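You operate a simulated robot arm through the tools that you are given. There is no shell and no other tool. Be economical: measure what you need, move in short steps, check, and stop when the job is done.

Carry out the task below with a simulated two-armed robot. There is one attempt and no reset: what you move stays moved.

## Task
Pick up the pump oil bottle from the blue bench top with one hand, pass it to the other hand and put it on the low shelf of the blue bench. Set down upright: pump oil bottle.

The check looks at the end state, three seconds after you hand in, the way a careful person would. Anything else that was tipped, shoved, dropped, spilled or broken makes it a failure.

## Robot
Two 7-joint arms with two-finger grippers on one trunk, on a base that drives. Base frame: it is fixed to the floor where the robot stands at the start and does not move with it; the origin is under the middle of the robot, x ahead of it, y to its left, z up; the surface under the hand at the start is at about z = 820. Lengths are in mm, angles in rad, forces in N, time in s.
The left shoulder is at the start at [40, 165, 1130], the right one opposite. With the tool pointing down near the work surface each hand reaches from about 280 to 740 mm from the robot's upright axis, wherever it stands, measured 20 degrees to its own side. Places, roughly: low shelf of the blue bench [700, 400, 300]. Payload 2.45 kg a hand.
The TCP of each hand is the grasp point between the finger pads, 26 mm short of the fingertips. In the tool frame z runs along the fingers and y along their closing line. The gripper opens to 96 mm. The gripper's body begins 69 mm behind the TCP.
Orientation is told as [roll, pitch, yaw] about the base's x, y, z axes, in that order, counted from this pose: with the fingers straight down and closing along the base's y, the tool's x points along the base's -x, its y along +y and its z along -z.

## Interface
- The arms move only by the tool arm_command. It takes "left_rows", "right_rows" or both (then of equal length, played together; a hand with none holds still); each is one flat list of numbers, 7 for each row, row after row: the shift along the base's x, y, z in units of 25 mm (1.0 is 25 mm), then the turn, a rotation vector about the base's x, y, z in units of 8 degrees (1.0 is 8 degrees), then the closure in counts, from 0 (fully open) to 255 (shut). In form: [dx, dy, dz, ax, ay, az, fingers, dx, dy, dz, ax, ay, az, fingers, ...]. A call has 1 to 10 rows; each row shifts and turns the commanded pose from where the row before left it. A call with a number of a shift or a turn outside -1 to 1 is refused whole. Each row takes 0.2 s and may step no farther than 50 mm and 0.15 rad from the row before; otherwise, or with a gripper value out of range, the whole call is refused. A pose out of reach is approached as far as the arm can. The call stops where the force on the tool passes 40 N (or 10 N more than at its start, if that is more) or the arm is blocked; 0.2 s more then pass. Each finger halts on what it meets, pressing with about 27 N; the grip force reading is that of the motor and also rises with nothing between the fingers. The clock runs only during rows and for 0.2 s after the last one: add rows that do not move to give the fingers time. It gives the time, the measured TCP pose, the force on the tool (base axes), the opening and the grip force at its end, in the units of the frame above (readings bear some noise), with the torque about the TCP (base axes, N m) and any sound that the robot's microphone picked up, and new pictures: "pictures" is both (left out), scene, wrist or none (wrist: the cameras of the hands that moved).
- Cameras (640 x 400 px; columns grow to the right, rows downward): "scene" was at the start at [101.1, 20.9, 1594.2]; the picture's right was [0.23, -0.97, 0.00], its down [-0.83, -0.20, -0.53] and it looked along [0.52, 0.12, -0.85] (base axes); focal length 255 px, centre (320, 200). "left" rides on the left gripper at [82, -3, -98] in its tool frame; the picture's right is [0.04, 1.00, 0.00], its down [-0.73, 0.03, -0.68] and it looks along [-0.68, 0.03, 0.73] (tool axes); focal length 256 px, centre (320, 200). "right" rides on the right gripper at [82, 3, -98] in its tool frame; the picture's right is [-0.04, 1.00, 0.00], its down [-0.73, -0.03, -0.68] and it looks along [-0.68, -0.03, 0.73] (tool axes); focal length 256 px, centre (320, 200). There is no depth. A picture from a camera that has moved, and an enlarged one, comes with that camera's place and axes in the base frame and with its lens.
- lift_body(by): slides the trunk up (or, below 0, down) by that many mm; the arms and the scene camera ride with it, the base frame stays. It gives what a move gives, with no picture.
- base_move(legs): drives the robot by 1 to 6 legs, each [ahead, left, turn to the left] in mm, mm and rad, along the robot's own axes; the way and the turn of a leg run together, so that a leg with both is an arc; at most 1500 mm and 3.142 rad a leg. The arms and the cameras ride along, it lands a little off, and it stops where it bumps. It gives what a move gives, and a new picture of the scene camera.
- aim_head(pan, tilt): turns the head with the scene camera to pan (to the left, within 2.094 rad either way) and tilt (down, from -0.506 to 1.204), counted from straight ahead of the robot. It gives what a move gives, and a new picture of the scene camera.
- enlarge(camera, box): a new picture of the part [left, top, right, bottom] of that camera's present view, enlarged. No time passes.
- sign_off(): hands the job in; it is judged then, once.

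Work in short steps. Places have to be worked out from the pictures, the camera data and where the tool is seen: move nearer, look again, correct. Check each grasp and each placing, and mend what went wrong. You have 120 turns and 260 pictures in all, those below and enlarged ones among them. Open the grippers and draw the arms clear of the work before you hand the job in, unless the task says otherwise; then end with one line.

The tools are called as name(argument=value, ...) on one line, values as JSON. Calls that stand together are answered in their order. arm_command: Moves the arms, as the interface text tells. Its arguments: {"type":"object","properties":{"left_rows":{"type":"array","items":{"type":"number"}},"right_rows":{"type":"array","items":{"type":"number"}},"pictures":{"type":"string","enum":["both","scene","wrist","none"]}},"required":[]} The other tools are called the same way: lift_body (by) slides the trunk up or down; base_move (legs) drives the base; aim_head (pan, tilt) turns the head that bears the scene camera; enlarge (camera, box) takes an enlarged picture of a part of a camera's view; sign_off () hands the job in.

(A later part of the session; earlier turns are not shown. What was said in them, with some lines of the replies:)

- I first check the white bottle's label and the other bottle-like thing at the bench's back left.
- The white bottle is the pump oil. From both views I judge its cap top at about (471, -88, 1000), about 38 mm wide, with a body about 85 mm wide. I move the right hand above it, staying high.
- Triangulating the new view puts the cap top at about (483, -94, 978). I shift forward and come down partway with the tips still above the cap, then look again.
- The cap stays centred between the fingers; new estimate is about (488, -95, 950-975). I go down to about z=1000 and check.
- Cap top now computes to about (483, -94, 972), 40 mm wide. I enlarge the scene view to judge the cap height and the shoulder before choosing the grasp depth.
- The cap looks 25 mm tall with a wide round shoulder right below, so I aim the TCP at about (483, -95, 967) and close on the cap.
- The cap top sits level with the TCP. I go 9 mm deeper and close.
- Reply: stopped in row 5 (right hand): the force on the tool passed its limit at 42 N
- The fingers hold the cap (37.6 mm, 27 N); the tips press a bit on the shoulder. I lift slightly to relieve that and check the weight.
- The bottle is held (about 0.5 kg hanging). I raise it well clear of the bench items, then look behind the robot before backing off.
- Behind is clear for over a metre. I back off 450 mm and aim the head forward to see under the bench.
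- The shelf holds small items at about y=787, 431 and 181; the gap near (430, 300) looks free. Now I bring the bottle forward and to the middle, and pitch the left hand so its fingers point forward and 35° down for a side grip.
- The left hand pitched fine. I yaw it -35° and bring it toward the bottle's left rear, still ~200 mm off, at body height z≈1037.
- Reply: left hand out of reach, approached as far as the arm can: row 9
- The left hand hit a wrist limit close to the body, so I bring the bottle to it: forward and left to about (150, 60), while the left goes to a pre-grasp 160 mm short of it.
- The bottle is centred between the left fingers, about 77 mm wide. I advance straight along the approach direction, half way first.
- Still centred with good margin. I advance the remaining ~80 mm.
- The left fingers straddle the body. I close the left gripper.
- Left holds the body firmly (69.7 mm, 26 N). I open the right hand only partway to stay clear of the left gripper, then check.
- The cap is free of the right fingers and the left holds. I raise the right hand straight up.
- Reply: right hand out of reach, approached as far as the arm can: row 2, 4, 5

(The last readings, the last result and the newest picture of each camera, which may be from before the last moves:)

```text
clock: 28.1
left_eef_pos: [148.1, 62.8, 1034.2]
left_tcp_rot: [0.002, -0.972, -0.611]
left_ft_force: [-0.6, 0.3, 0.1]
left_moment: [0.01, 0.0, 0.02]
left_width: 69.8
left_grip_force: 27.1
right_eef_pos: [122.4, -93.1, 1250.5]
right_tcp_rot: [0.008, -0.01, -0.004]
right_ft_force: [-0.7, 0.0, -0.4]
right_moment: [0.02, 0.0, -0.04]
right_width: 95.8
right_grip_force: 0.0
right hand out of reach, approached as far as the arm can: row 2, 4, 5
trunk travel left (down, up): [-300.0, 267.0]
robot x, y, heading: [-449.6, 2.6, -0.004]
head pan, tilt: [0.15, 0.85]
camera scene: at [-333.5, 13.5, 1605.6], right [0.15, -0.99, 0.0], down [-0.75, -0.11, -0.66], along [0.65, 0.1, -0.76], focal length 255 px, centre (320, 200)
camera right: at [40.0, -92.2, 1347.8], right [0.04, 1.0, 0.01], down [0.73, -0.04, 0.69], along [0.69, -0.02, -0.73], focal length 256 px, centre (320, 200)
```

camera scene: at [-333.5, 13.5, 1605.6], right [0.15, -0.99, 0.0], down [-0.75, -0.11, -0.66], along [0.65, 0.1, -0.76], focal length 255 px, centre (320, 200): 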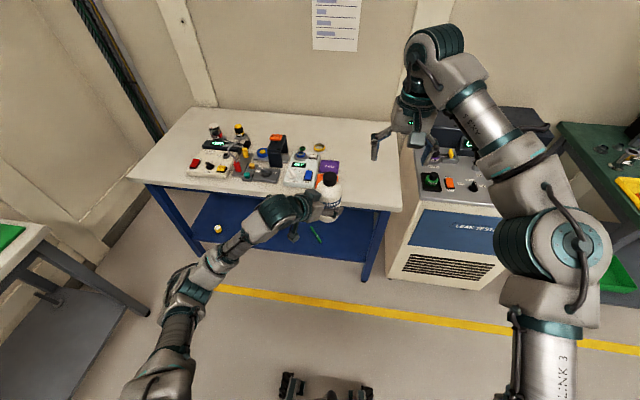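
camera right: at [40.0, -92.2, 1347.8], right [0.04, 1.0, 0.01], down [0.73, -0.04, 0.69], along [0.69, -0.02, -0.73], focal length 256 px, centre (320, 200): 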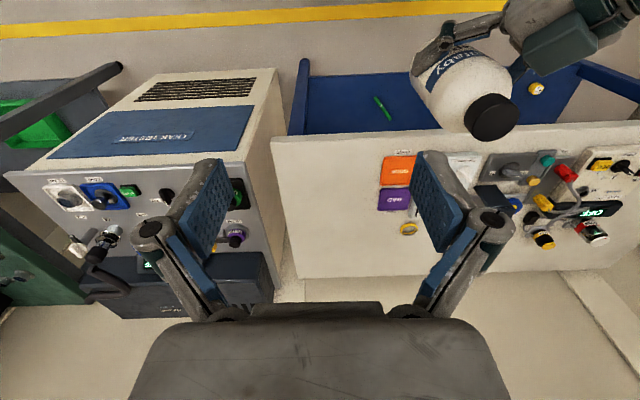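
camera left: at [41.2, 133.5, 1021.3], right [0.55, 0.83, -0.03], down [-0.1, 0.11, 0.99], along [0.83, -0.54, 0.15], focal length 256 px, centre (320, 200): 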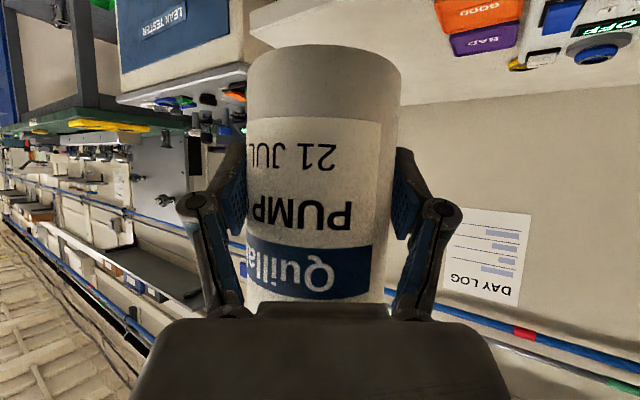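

Handover done: the left alone holds the bottle upright. I retract the right arm toward the robot and turn the left hand's yaw back to straight ahead while moving it left.

arm_command(right_rows=[-0.9, -0.4, 0, 0, 0, 0, 0, -0.9, -0.4, 0, 0, 0, 0, 0, -0.9, -0.4, 0, 0, 0, 0, 0, -0.9, -0.4, 0, 0, 0, 0, 0, -0.9, -0.4, 0, 0, 0, 0, 0, -0.9, -0.4, 0, 0, 0, 0, 0, -0.9, -0.4, 0, 0, 0, 0, 0, -0.9, -0.4, 0, 0, 0, 0, 0], left_rows=[0, 0.7, 0, 0, 0, 0.6, 255, 0, 0.7, 0, 0, 0, 0.6, 255, 0, 0.7, 0, 0, 0, 0.6, 255, 0, 0.7, 0, 0, 0, 0.6, 255, 0, 0.7, 0, 0, 0, 0.6, 255, 0, 0.7, 0, 0, 0, 0.6, 255, 0, 0.7, 0, 0, 0, 0.6, 255, 0, 0, 0, 0, 0, 0.2, 255], pictures="both")

```text
clock: 29.9
left_eef_pos: [146.2, 183.9, 1035.2]
left_tcp_rot: [0.007, -0.973, 0.002]
left_ft_force: [-0.5, -1.1, -4.0]
left_moment: [-0.01, 0.03, 0.02]
left_width: 69.5
left_grip_force: 26.8
right_eef_pos: [-61.3, -175.0, 1249.3]
right_tcp_rot: [0.011, -0.013, -0.006]
right_ft_force: [-0.2, 0.3, -0.1]
right_moment: [0.0, -0.02, 0.0]
right_width: 96.0
right_grip_force: 0.1
trunk travel left (down, up): [-300.0, 267.0]
robot x, y, heading: [-447.0, 0.3, 0.002]
head pan, tilt: [0.15, 0.85]
camera scene: at [-336.1, 11.5, 1605.9], right [0.15, -0.99, 0.0], down [-0.75, -0.11, -0.66], along [0.65, 0.1, -0.75], focal length 255 px, centre (320, 200)
camera right: at [-144.0, -172.7, 1346.9], right [0.05, 1.0, 0.01], down [0.73, -0.04, 0.69], along [0.69, -0.02, -0.73], focal length 256 px, centre (320, 200)
camera left: at [18.9, 179.4, 1023.4], right [-0.03, 1.0, -0.03], down [-0.15, 0.02, 0.99], along [0.99, 0.03, 0.15], focal length 256 px, centre (320, 200)
```

scene: 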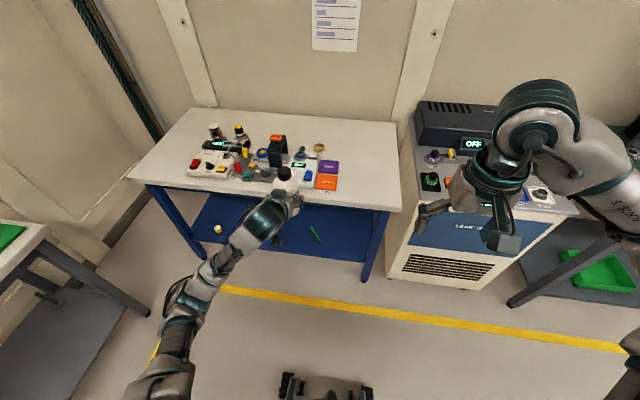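
right: 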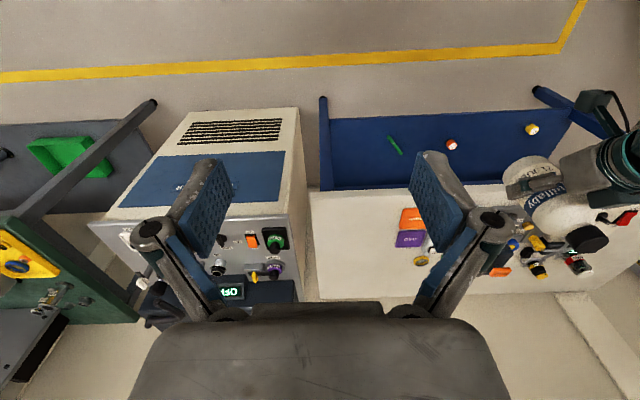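
left: 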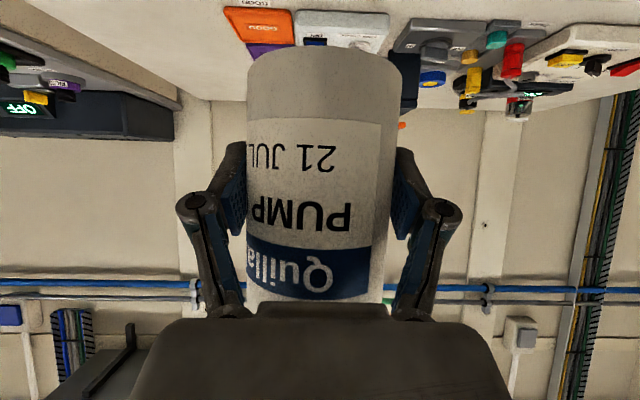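

The grip is steady and the weight now shows on the left. I lower the trunk fully, well clear of the bench, and look at the shelf from lower.

lift_body(by=-298)

aim_head(pan=0.3, tilt=0.75)

```text
clock: 32.8
left_eef_pos: [148.7, 185.5, 738.9]
left_tcp_rot: [0.008, -0.971, 0.002]
left_ft_force: [0.3, -0.2, -4.4]
left_moment: [0.03, 0.03, 0.01]
left_width: 69.5
left_grip_force: 27.1
right_eef_pos: [-61.8, -173.8, 951.2]
right_tcp_rot: [0.011, -0.012, -0.006]
right_ft_force: [0.3, -1.3, 1.4]
right_moment: [-0.02, -0.01, -0.02]
right_width: 96.3
right_grip_force: 0.1
trunk travel left (down, up): [-2.0, 565.0]
robot x, y, heading: [-447.0, 1.0, -0.001]
head pan, tilt: [0.15, 0.85]
```

```text
clock: 33.5
left_eef_pos: [147.6, 184.7, 737.1]
left_tcp_rot: [0.007, -0.969, -0.002]
left_ft_force: [0.1, 1.1, -4.6]
left_moment: [-0.01, 0.05, 0.0]
left_width: 69.4
left_grip_force: 26.9
right_eef_pos: [-60.3, -174.6, 951.4]
right_tcp_rot: [0.012, -0.012, -0.006]
right_ft_force: [-0.8, -0.4, 0.4]
right_moment: [0.01, -0.03, 0.02]
right_width: 95.9
right_grip_force: 0.0
trunk travel left (down, up): [-2.0, 565.0]
robot x, y, heading: [-449.0, 6.9, -0.003]
head pan, tilt: [0.3, 0.75]
camera scene: at [-26.3, 24.3, 1253.7], right [0.29, -0.96, 0.0], down [-0.66, -0.2, -0.73], along [0.69, 0.21, -0.69], focal length 255 px, centre (320, 200)
```

scene: 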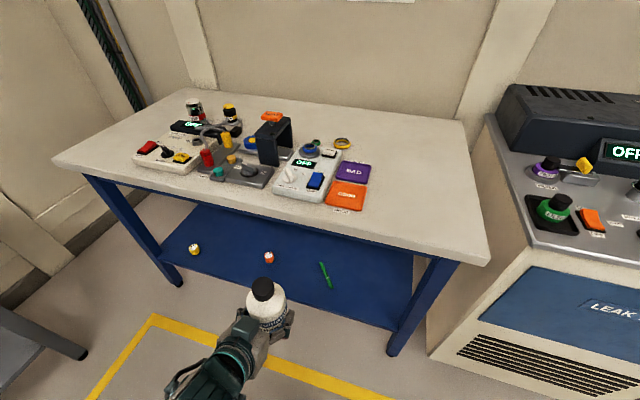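

Shelf front edge is at x≈310 (as the bench top's), items at about (530, 433) and (517, 170). The free target is (410, 300). The head moved forward as the trunk sank, so I check the robot's own posture before going near the bench.

aim_head(pan=0.9, tilt=1.2)

```text
clock: 34.5
left_eef_pos: [147.3, 184.7, 737.5]
left_tcp_rot: [0.007, -0.971, 0.002]
left_ft_force: [0.3, 0.2, -5.0]
left_moment: [-0.01, 0.03, -0.03]
left_width: 69.6
left_grip_force: 27.0
right_eef_pos: [-59.1, -173.1, 952.5]
right_tcp_rot: [0.011, -0.012, -0.005]
right_ft_force: [1.0, 0.2, -0.4]
right_moment: [0.0, 0.01, 0.01]
right_width: 95.9
right_grip_force: 0.0
trunk travel left (down, up): [-2.0, 565.0]
robot x, y, heading: [-449.2, 2.7, -0.001]
head pan, tilt: [0.901, 1.201]
camera scene: at [-70.9, 43.9, 1222.4], right [0.78, -0.62, -0.01], down [-0.58, -0.73, -0.36], along [0.22, 0.28, -0.93], focal length 255 px, centre (320, 200)
```

scene: 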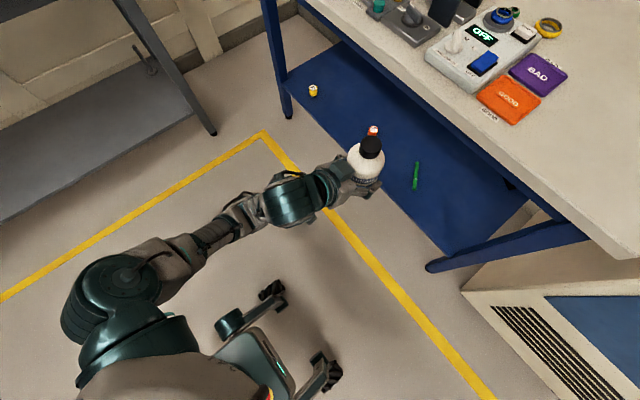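

Shoulder is about 170 mm ahead of the base centre, so there is room. I lower the left arm straight down by 250 mm in the open, before driving in.

arm_command(left_rows=[0, 0, -1, 0, 0, 0, 255, 0, 0, -1, 0, 0, 0, 255, 0, 0, -1, 0, 0, 0, 255, 0, 0, -1, 0, 0, 0, 255, 0, 0, -1, 0, 0, 0, 255, 0, 0, -1, 0, 0, 0, 255, 0, 0, -1, 0, 0, 0, 255, 0, 0, -1, 0, 0, 0, 255, 0, 0, -1, 0, 0, 0, 255, 0, 0, -1, 0, 0, 0, 255], pictures="both")

```text
clock: 36.7
left_eef_pos: [148.2, 185.0, 487.1]
left_tcp_rot: [0.005, -0.971, -0.001]
left_ft_force: [-0.5, 0.1, -5.6]
left_moment: [-0.04, 0.04, -0.01]
left_width: 69.5
left_grip_force: 27.0
right_eef_pos: [-59.6, -174.6, 951.5]
right_tcp_rot: [0.011, -0.009, -0.005]
right_ft_force: [0.2, -0.4, 0.1]
right_moment: [0.0, 0.01, 0.04]
right_width: 96.1
right_grip_force: 0.1
trunk travel left (down, up): [-2.0, 565.0]
robot x, y, heading: [-447.4, -0.9, -0.007]
head pan, tilt: [0.901, 1.201]
camera scene: at [-71.5, 43.7, 1222.5], right [0.78, -0.62, -0.01], down [-0.58, -0.73, -0.36], along [0.22, 0.28, -0.93], focal length 255 px, centre (320, 200)
camera left: at [21.0, 181.1, 474.5], right [-0.03, 1.0, -0.03], down [-0.15, 0.03, 0.99], along [0.99, 0.03, 0.15], focal length 256 px, centre (320, 200)
```

scene: 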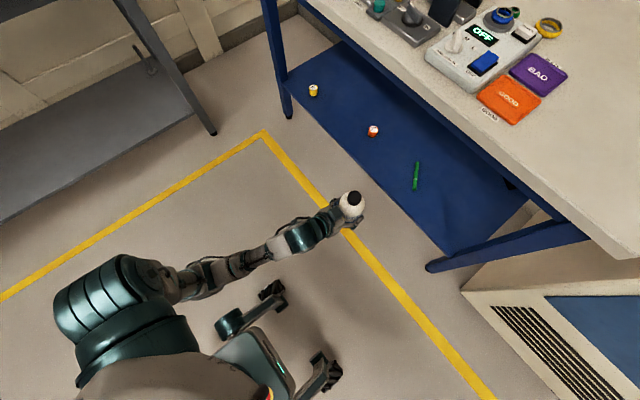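
left: 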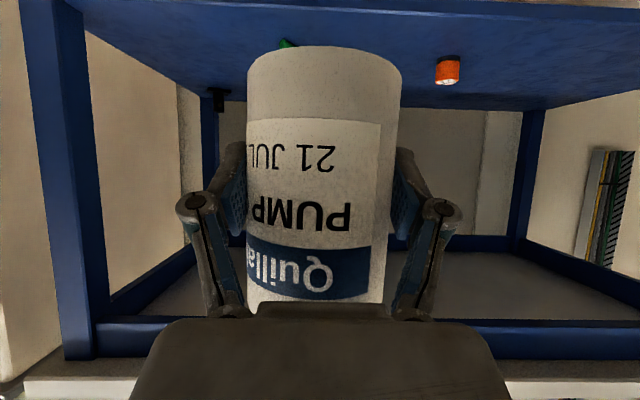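

The left camera shows the shelf surface at z≈278 and a clear space ahead. I lower another 100 mm, so the bottle's bottom will pass ~50 mm above the shelf.

arm_command(left_rows=[0, 0, -1, 0, 0, 0, 255, 0, 0, -1, 0, 0, 0, 255, 0, 0, -1, 0, 0, 0, 255, 0, 0, -1, 0, 0, 0, 255, 0, 0, 0, 0, 0, 0, 255], pictures="wrist")

aim_head(pan=0.5, tilt=1.0)

```text
clock: 37.9
left_eef_pos: [148.9, 184.4, 388.0]
left_tcp_rot: [0.007, -0.972, 0.0]
left_ft_force: [0.1, 0.4, -4.7]
left_moment: [-0.01, 0.01, 0.0]
left_width: 69.3
left_grip_force: 26.4
right_eef_pos: [-60.2, -173.2, 951.8]
right_tcp_rot: [0.01, -0.012, -0.006]
right_ft_force: [0.5, 0.4, -0.3]
right_moment: [0.01, -0.01, 0.02]
right_width: 96.0
right_grip_force: 0.1
trunk travel left (down, up): [-2.0, 565.0]
robot x, y, heading: [-449.1, -0.9, -0.004]
head pan, tilt: [0.901, 1.201]
camera left: at [20.8, 181.6, 376.0], right [-0.03, 1.0, -0.03], down [-0.15, 0.02, 0.99], along [0.99, 0.03, 0.15], focal length 256 px, centre (320, 200)
```

left: 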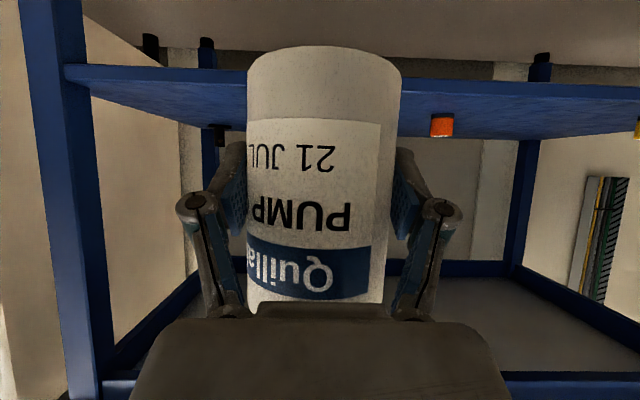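

```text
clock: 38.8
left_eef_pos: [149.6, 186.5, 387.7]
left_tcp_rot: [0.008, -0.969, 0.003]
left_ft_force: [-0.6, 0.0, -4.3]
left_moment: [-0.03, 0.04, 0.0]
left_width: 69.8
left_grip_force: 27.4
right_eef_pos: [-59.3, -174.9, 950.7]
right_tcp_rot: [0.013, -0.014, -0.004]
right_ft_force: [0.3, 1.0, -0.6]
right_moment: [-0.01, -0.01, -0.01]
right_width: 96.1
right_grip_force: 0.1
trunk travel left (down, up): [-2.0, 565.0]
robot x, y, heading: [-448.7, 2.1, -0.006]
head pan, tilt: [0.499, 1.0]
camera scene: at [-45.4, 33.0, 1235.0], right [0.48, -0.88, 0.0], down [-0.74, -0.4, -0.54], along [0.47, 0.26, -0.84], focal length 255 px, centre (320, 200)
```

scene: 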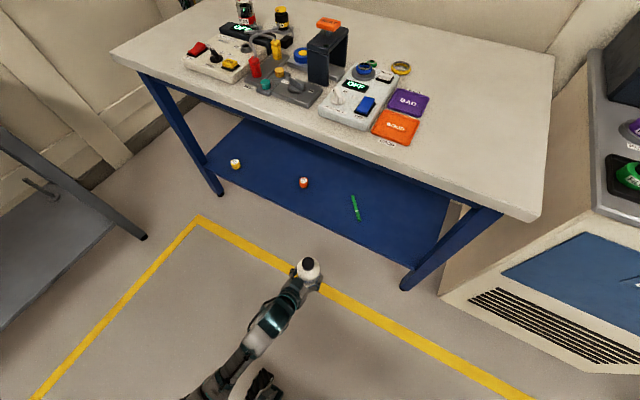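

Shelf top is about z=280 and the bottle bottom about 335. I drive 262 ahead and 115 left to bring the bottle over the free spot.

base_move(legs=[[0, 115, 0], [262, 0, 0]])

enlarge(camera="left", box=[0, 0, 640, 400])

```text
clock: 41.5
left_eef_pos: [405.8, 286.3, 391.4]
left_tcp_rot: [0.031, -0.97, -0.022]
left_ft_force: [0.8, -1.6, -4.6]
left_moment: [0.09, 0.01, 0.1]
left_width: 69.3
left_grip_force: 27.0
right_eef_pos: [196.3, -82.5, 947.1]
right_tcp_rot: [0.026, -0.01, -0.011]
right_ft_force: [1.1, -0.6, 0.7]
right_moment: [0.13, 0.06, 0.0]
right_width: 96.0
right_grip_force: 0.1
trunk travel left (down, up): [-2.0, 565.0]
robot x, y, heading: [-198.7, 108.7, -0.006]
head pan, tilt: [0.499, 1.0]
camera scene: at [211.3, 118.9, 1235.0], right [0.47, -0.88, -0.02], down [-0.75, -0.39, -0.54], along [0.47, 0.27, -0.84], focal length 255 px, centre (320, 200)
```

scene: 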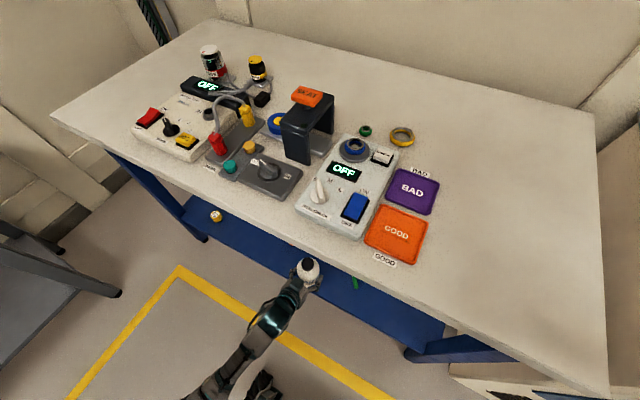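

```text
1.00 times, centred on (320, 200) of left (not enlarged: the box is as wide or as high as the picture)
camera zoom: at [277.4, 282.4, 378.6], right [-0.02, 1.0, -0.02], down [-0.15, 0.01, 0.99], along [0.99, 0.03, 0.15], focal length 256 px, centre (320, 200)
```

zoom: 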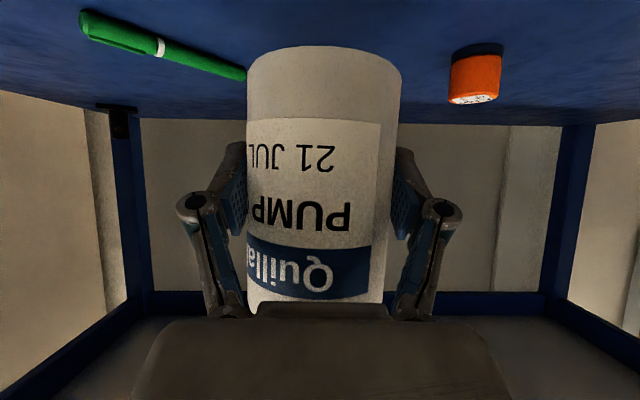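

The place is clear: pen from (482, 118) to (583, 206), orange item at (505, 419). I take a settling row and lower 37 mm.

arm_command(left_rows=[0, 0, 0, 0, 0, 0, 255, 0, 0, -0.75, 0, 0, 0, 255, 0, 0, -0.75, 0, 0, 0, 255, 0, 0, 0, 0, 0, 0, 255], pictures="both")

```text
clock: 42.5
left_eef_pos: [401.7, 298.8, 350.9]
left_tcp_rot: [-0.017, -0.976, 0.015]
left_ft_force: [0.8, 2.5, -4.9]
left_moment: [-0.06, 0.03, -0.06]
left_width: 69.8
left_grip_force: 27.3
right_eef_pos: [190.7, -53.0, 955.1]
right_tcp_rot: [-0.001, -0.016, -0.01]
right_ft_force: [-0.9, 0.4, -0.2]
right_moment: [-0.08, 0.0, 0.0]
right_width: 96.1
right_grip_force: 0.0
trunk travel left (down, up): [-2.0, 565.0]
robot x, y, heading: [-190.3, 111.5, -0.004]
head pan, tilt: [0.499, 1.0]
camera scene: at [210.2, 152.2, 1234.9], right [0.47, -0.88, 0.0], down [-0.74, -0.4, -0.53], along [0.47, 0.25, -0.85], focal length 255 px, centre (320, 200)
camera left: at [274.7, 296.0, 338.3], right [-0.03, 1.0, -0.04], down [-0.15, 0.04, 0.99], along [0.99, 0.03, 0.15], focal length 256 px, centre (320, 200)
```

scene: 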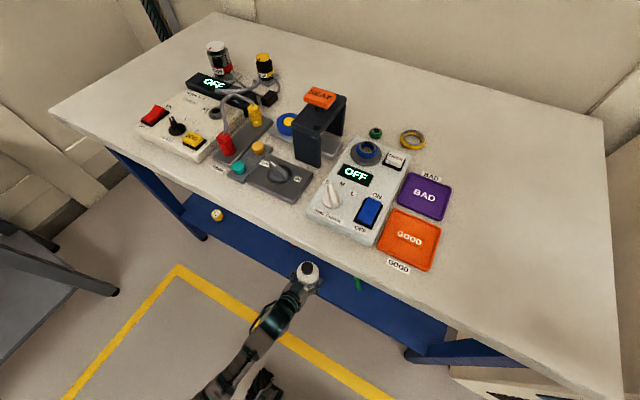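
left: 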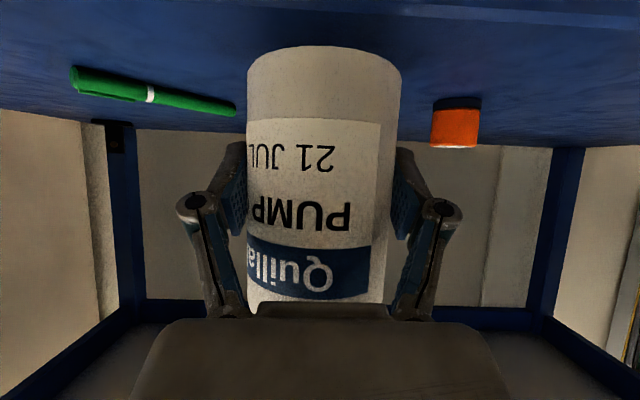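

The body sways after the drive; I let it settle before touching down.

arm_command(left_rows=[0, 0, 0, 0, 0, 0, 255, 0, 0, 0, 0, 0, 0, 255, 0, 0, 0, 0, 0, 0, 255, 0, 0, 0, 0, 0, 0, 255, 0, 0, 0, 0, 0, 0, 255, 0, 0, 0, 0, 0, 0, 255, 0, 0, 0, 0, 0, 0, 255, 0, 0, 0, 0, 0, 0, 255], pictures="wrist")

```text
clock: 44.3
left_eef_pos: [400.5, 292.6, 352.8]
left_tcp_rot: [0.0, -0.978, 0.003]
left_ft_force: [1.1, -0.6, -4.6]
left_moment: [0.02, 0.05, 0.01]
left_width: 69.4
left_grip_force: 26.9
right_eef_pos: [190.5, -64.6, 953.4]
right_tcp_rot: [0.008, -0.016, -0.011]
right_ft_force: [-0.8, -0.5, -0.6]
right_moment: [-0.01, 0.0, 0.03]
right_width: 96.1
right_grip_force: 0.1
trunk travel left (down, up): [-2.0, 565.0]
robot x, y, heading: [-188.0, 112.8, -0.004]
head pan, tilt: [0.499, 1.0]
camera left: at [274.7, 289.0, 340.2], right [-0.02, 1.0, -0.03], down [-0.15, 0.03, 0.99], along [0.99, 0.03, 0.15], focal length 256 px, centre (320, 200)
```

left: 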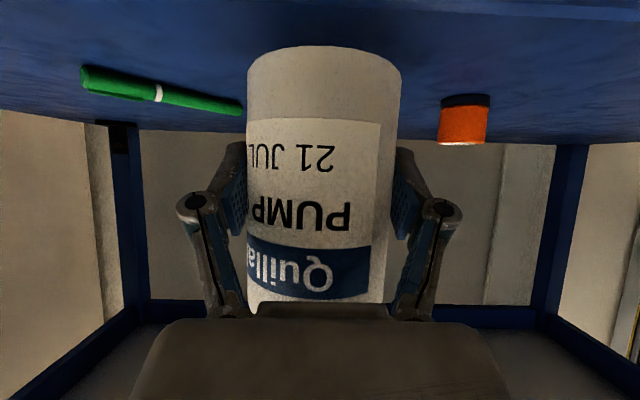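

Settled. I lower slowly in small steps and watch the force for contact.

arm_command(left_rows=[0, 0, -0.2, 0, 0, 0, 255, 0, 0, -0.2, 0, 0, 0, 255, 0, 0, -0.1, 0, 0, 0, 255, 0, 0, 0, 0, 0, 0, 255], pictures="wrist")

```text
clock: 45.3
left_eef_pos: [402.0, 291.5, 340.1]
left_tcp_rot: [0.0, -0.977, 0.002]
left_ft_force: [0.8, 0.6, -5.4]
left_moment: [0.0, 0.0, -0.03]
left_width: 69.8
left_grip_force: 26.7
right_eef_pos: [190.9, -66.4, 953.4]
right_tcp_rot: [0.009, -0.016, -0.011]
right_ft_force: [-0.9, 0.4, 0.3]
right_moment: [0.03, -0.01, -0.01]
right_width: 95.9
right_grip_force: 0.1
trunk travel left (down, up): [-2.0, 565.0]
robot x, y, heading: [-192.4, 111.6, -0.006]
head pan, tilt: [0.499, 1.0]
camera left: at [275.5, 288.1, 328.4], right [-0.02, 1.0, -0.03], down [-0.15, 0.03, 0.99], along [0.99, 0.03, 0.15], focal length 256 px, centre (320, 200)
```

left: 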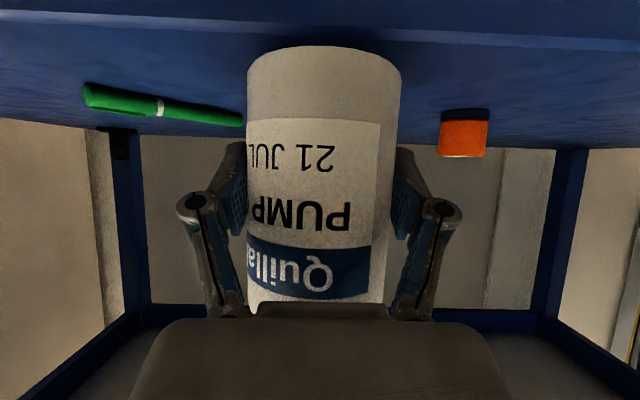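

No contact yet. I enlarge to understand the line near the shelf's front edge, to be sure the bottle stands fully on the shelf.

enlarge(camera="left", box=[80, 0, 560, 160])

aim_head(pan=0.6, tilt=1.2)

```text
1.33 times, centred on (320, 80) of left
camera zoom: at [275.5, 288.1, 328.4], right [-0.02, 1.0, -0.03], down [-0.15, 0.03, 0.99], along [0.99, 0.03, 0.15], focal length 341 px, centre (320, 360)
```

zoom: 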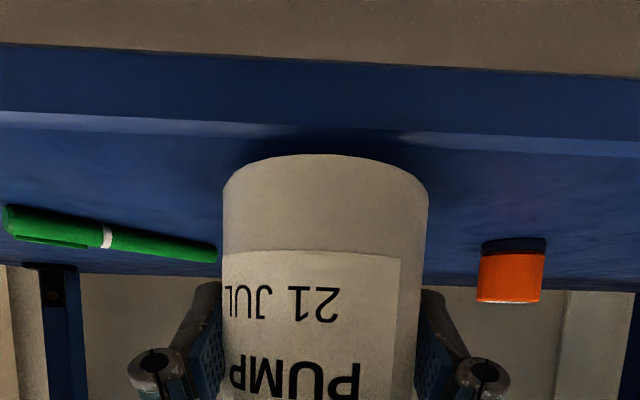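

```text
clock: 46.0
left_eef_pos: [403.0, 291.7, 340.7]
left_tcp_rot: [0.0, -0.977, 0.002]
left_ft_force: [-0.6, 0.3, -4.2]
left_moment: [0.0, -0.01, -0.01]
left_width: 69.4
left_grip_force: 27.1
right_eef_pos: [191.6, -65.1, 953.6]
right_tcp_rot: [0.009, -0.014, -0.011]
right_ft_force: [-0.1, 0.4, -0.2]
right_moment: [0.03, 0.02, -0.03]
right_width: 95.9
right_grip_force: 0.2
trunk travel left (down, up): [-2.0, 565.0]
robot x, y, heading: [-187.7, 106.5, -0.002]
head pan, tilt: [0.6, 1.201]
camera scene: at [195.2, 138.2, 1222.6], right [0.56, -0.83, 0.0], down [-0.77, -0.52, -0.36], along [0.29, 0.2, -0.93], focal length 255 px, centre (320, 200)
```

scene: 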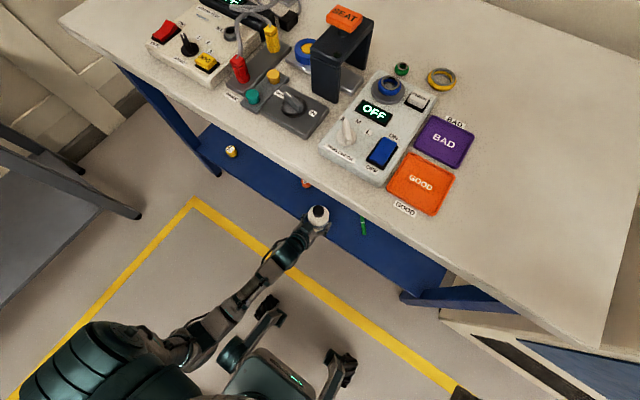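

The shelf's real front edge is at x≈378, so the bottle would overhang. I raise a little and move it 72 mm further in.

arm_command(left_rows=[0, 0, 0.6, 0, 0, 0, 255, 0.72, 0, 0, 0, 0, 0, 255, 0.72, 0, 0, 0, 0, 0, 255, 0.72, 0, 0, 0, 0, 0, 255, 0.72, 0, 0, 0, 0, 0, 255, 0, 0, 0, 0, 0, 0, 255, 0, 0, 0, 0, 0, 0, 255], pictures="both")

```text
clock: 47.6
left_eef_pos: [474.1, 292.5, 356.3]
left_tcp_rot: [0.001, -0.977, 0.001]
left_ft_force: [-0.2, -0.2, -4.2]
left_moment: [0.0, 0.01, -0.02]
left_width: 69.1
left_grip_force: 26.5
right_eef_pos: [190.0, -66.3, 953.8]
right_tcp_rot: [0.01, -0.015, -0.009]
right_ft_force: [0.1, 0.1, -0.9]
right_moment: [0.02, 0.01, 0.0]
right_width: 96.2
right_grip_force: 0.1
trunk travel left (down, up): [-2.0, 565.0]
robot x, y, heading: [-191.0, 108.7, -0.006]
head pan, tilt: [0.6, 1.201]
camera scene: at [195.7, 138.3, 1222.4], right [0.56, -0.83, 0.0], down [-0.77, -0.52, -0.36], along [0.29, 0.2, -0.93], focal length 255 px, centre (320, 200)
camera left: at [347.2, 288.6, 343.9], right [-0.02, 1.0, -0.03], down [-0.15, 0.03, 0.99], along [0.99, 0.03, 0.15], focal length 256 px, centre (320, 200)
```

scene: 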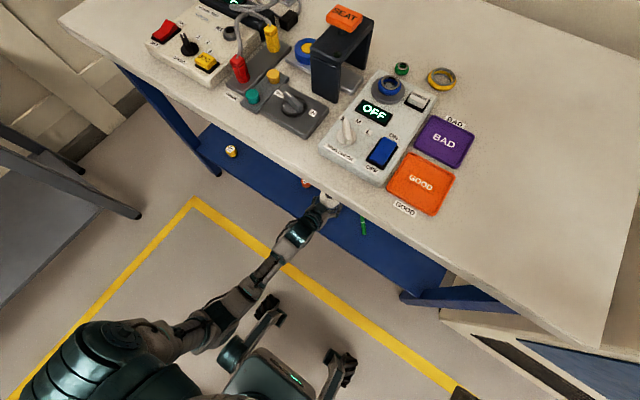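
left: 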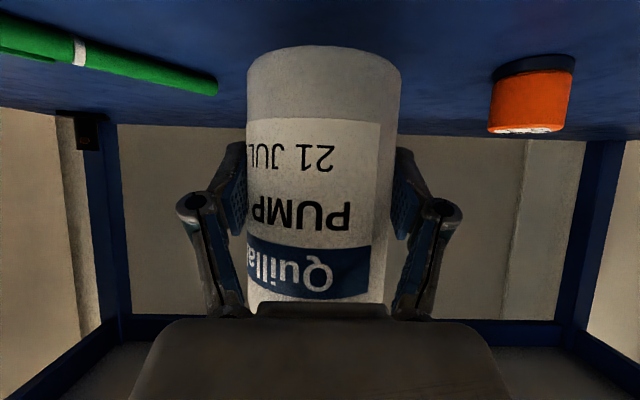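

Now well inside the shelf with clearance to pen and orange item. I lower slowly again.

arm_command(left_rows=[0, 0, -0.3, 0, 0, 0, 255, 0, 0, -0.3, 0, 0, 0, 255, 0, 0, -0.2, 0, 0, 0, 255, 0, 0, 0, 0, 0, 0, 255], pictures="none")

arm_command(left_rows=[0, 0, -0.1, 0, 0, 0, 255, 0, 0, -0.1, 0, 0, 0, 255, 0, 0, 0, 0, 0, 0, 255], pictures="wrist")

```text
clock: 48.6
left_eef_pos: [474.3, 292.0, 336.3]
left_tcp_rot: [-0.001, -0.976, 0.003]
left_ft_force: [0.0, -0.2, -4.2]
left_moment: [-0.01, 0.02, 0.0]
left_width: 69.5
left_grip_force: 26.9
right_eef_pos: [191.5, -65.4, 954.0]
right_tcp_rot: [0.008, -0.015, -0.01]
right_ft_force: [-0.3, -0.4, -1.2]
right_moment: [-0.02, 0.02, -0.02]
right_width: 96.0
right_grip_force: 0.1
trunk travel left (down, up): [-2.0, 565.0]
robot x, y, heading: [-189.0, 111.4, -0.007]
head pan, tilt: [0.6, 1.201]
```

```text
clock: 49.4
left_eef_pos: [474.5, 290.8, 333.1]
left_tcp_rot: [-0.001, -0.982, 0.003]
left_ft_force: [1.5, 1.0, 4.0]
left_moment: [-0.21, -0.07, 0.08]
left_width: 69.3
left_grip_force: 26.9
right_eef_pos: [189.6, -65.4, 954.4]
right_tcp_rot: [0.008, -0.019, -0.01]
right_ft_force: [1.5, 0.0, 0.1]
right_moment: [0.01, 0.02, 0.01]
right_width: 96.2
right_grip_force: 0.1
trunk travel left (down, up): [-2.0, 565.0]
robot x, y, heading: [-190.5, 109.1, -0.003]
head pan, tilt: [0.6, 1.201]
camera left: at [347.7, 288.5, 319.7], right [-0.02, 1.0, -0.03], down [-0.16, 0.03, 0.99], along [0.99, 0.03, 0.16], focal length 256 px, centre (320, 200)
```

left: 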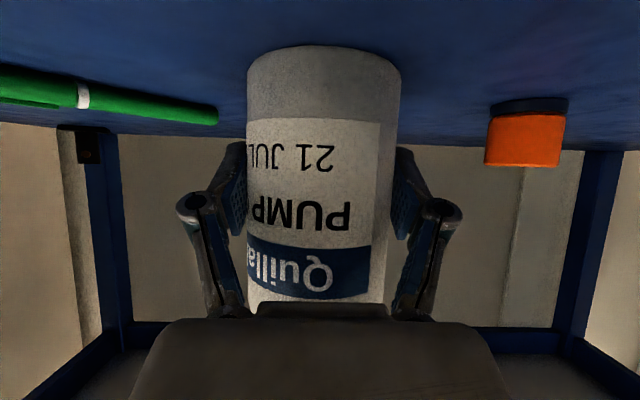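

Contact: the force went from -4.4 to +4 N, so the bottle stands on the shelf. I open the left gripper without moving.

arm_command(left_rows=[0, 0, 0, 0, 0, 0, 60, 0, 0, 0, 0, 0, 0, 30, 0, 0, 0, 0, 0, 0, 0, 0, 0, 0, 0, 0, 0, 0], pictures="wrist")

```text
clock: 50.4
left_eef_pos: [474.0, 292.0, 331.2]
left_tcp_rot: [-0.001, -0.977, 0.001]
left_ft_force: [0.4, -0.8, -0.6]
left_moment: [0.03, 0.0, -0.04]
left_width: 96.1
left_grip_force: 0.0
right_eef_pos: [190.5, -65.7, 954.6]
right_tcp_rot: [0.01, -0.017, -0.01]
right_ft_force: [-0.5, -0.5, 0.9]
right_moment: [-0.01, -0.04, 0.0]
right_width: 95.9
right_grip_force: 0.0
trunk travel left (down, up): [-2.0, 565.0]
robot x, y, heading: [-191.0, 110.7, -0.006]
head pan, tilt: [0.6, 1.201]
camera left: at [346.8, 288.5, 318.3], right [-0.02, 1.0, -0.03], down [-0.15, 0.03, 0.99], along [0.99, 0.03, 0.15], focal length 256 px, centre (320, 200)
```

left: 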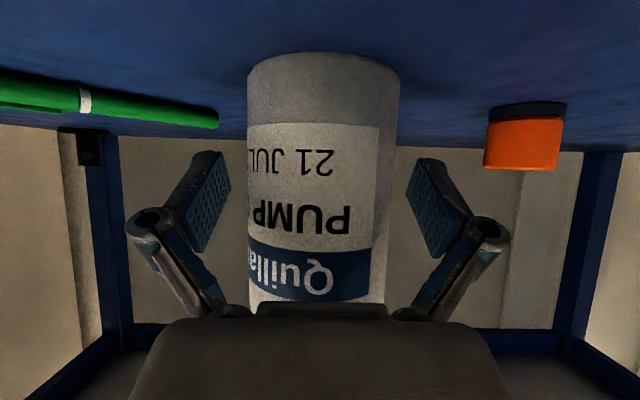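

The bottle stands on its own, clear of both pads. I withdraw the left hand straight back.

arm_command(left_rows=[-0.6, 0, 0, 0, 0, 0, 0, -0.8, 0, 0, 0, 0, 0, 0, -0.8, 0, 0.1, 0, 0, 0, 0, -0.9, 0, 0.1, 0, 0, 0, 0, -0.9, 0, 0.1, 0, 0, 0, 0, -0.9, 0, 0.1, 0, 0, 0, 0, -0.9, 0, 0, 0, 0, 0, 0], pictures="both")

```text
clock: 52.0
left_eef_pos: [328.1, 293.1, 342.0]
left_tcp_rot: [0.0, -0.977, 0.002]
left_ft_force: [1.0, 0.0, 0.8]
left_moment: [-0.01, -0.01, -0.01]
left_width: 96.2
left_grip_force: 0.0
right_eef_pos: [189.2, -65.3, 953.1]
right_tcp_rot: [0.01, -0.016, -0.01]
right_ft_force: [-0.4, 0.3, -0.2]
right_moment: [0.01, -0.01, -0.03]
right_width: 95.8
right_grip_force: 0.1
trunk travel left (down, up): [-2.0, 565.0]
robot x, y, heading: [-193.8, 109.3, -0.004]
head pan, tilt: [0.6, 1.201]
camera scene: at [193.8, 137.9, 1223.1], right [0.56, -0.83, 0.0], down [-0.77, -0.52, -0.36], along [0.3, 0.2, -0.93], focal length 255 px, centre (320, 200)
camera left: at [202.1, 289.3, 329.5], right [-0.02, 1.0, -0.03], down [-0.15, 0.03, 0.99], along [0.99, 0.03, 0.15], focal length 256 px, centre (320, 200)
```

scene: 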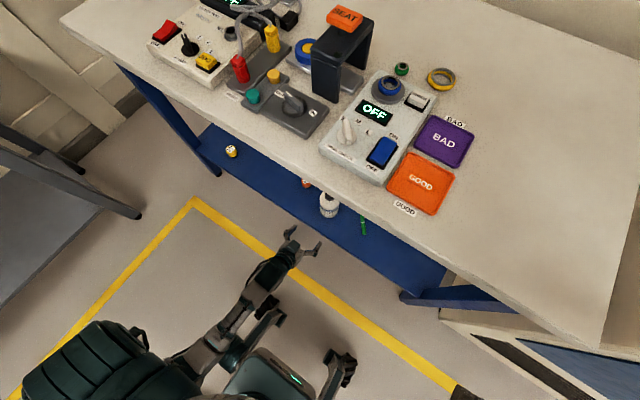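
left: 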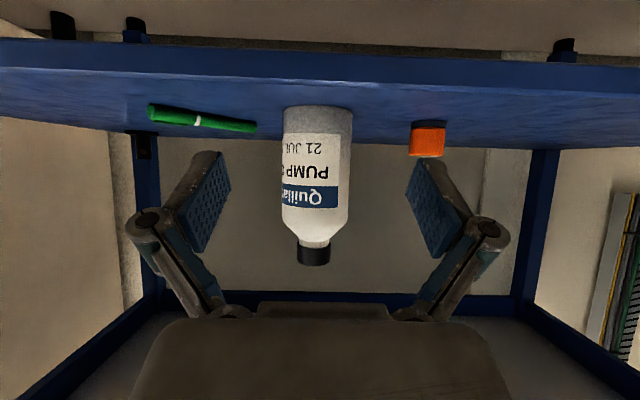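

The bottle stands upright well inside the shelf with everything else undisturbed. I back the robot off for clearance and take a last look.

base_move(legs=[[-250, 0, 0]])

enlarge(camera="left", box=[120, 40, 520, 290])

```text
clock: 53.8
left_eef_pos: [80.9, 293.5, 341.5]
left_tcp_rot: [0.0, -0.978, 0.001]
left_ft_force: [0.1, 0.0, 0.6]
left_moment: [-0.05, 0.02, -0.02]
left_width: 96.2
left_grip_force: 0.1
right_eef_pos: [-60.0, -64.6, 954.2]
right_tcp_rot: [0.008, -0.017, -0.011]
right_ft_force: [-0.6, -0.1, -0.5]
right_moment: [0.02, 0.0, -0.01]
right_width: 95.6
right_grip_force: 0.1
trunk travel left (down, up): [-2.0, 565.0]
robot x, y, heading: [-437.0, 110.0, -0.007]
head pan, tilt: [0.6, 1.201]
camera scene: at [-56.0, 139.0, 1223.3], right [0.56, -0.83, 0.0], down [-0.77, -0.52, -0.36], along [0.3, 0.2, -0.93], focal length 255 px, centre (320, 200)
```

scene: 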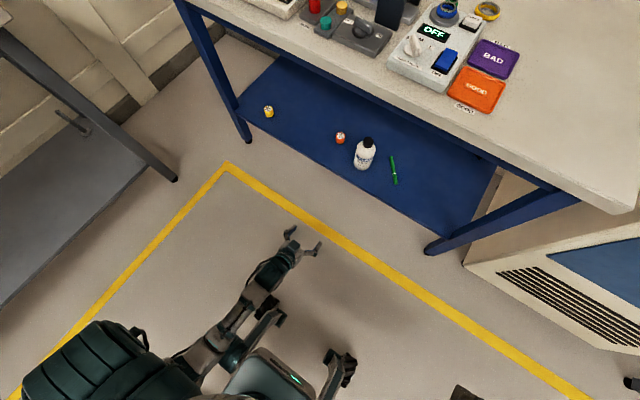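

```text
1.60 times, centred on (320, 165) of left
camera zoom: at [-47.1, 290.5, 329.6], right [-0.02, 1.0, -0.03], down [-0.15, 0.03, 0.99], along [0.99, 0.03, 0.15], focal length 410 px, centre (320, 256)
```

zoom: 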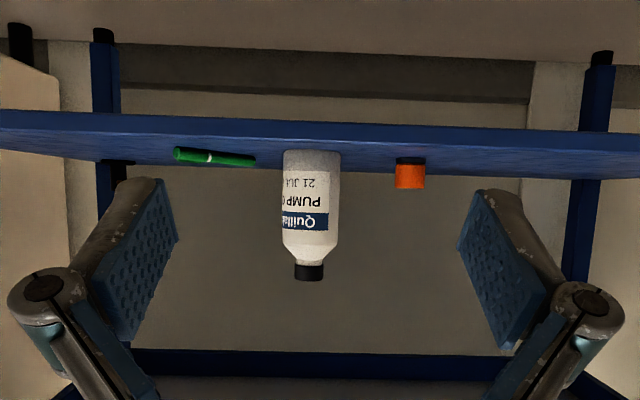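

The bottle is upright on the low shelf, the grippers are open and both arms are clear, so I hand in.

sign_off()

```text
The job is handed in.
```

The pump oil bottle was picked up with the right hand, passed to the left, and set upright on the blue bench's low shelf. In the last pictures nothing else looks moved or tipped.
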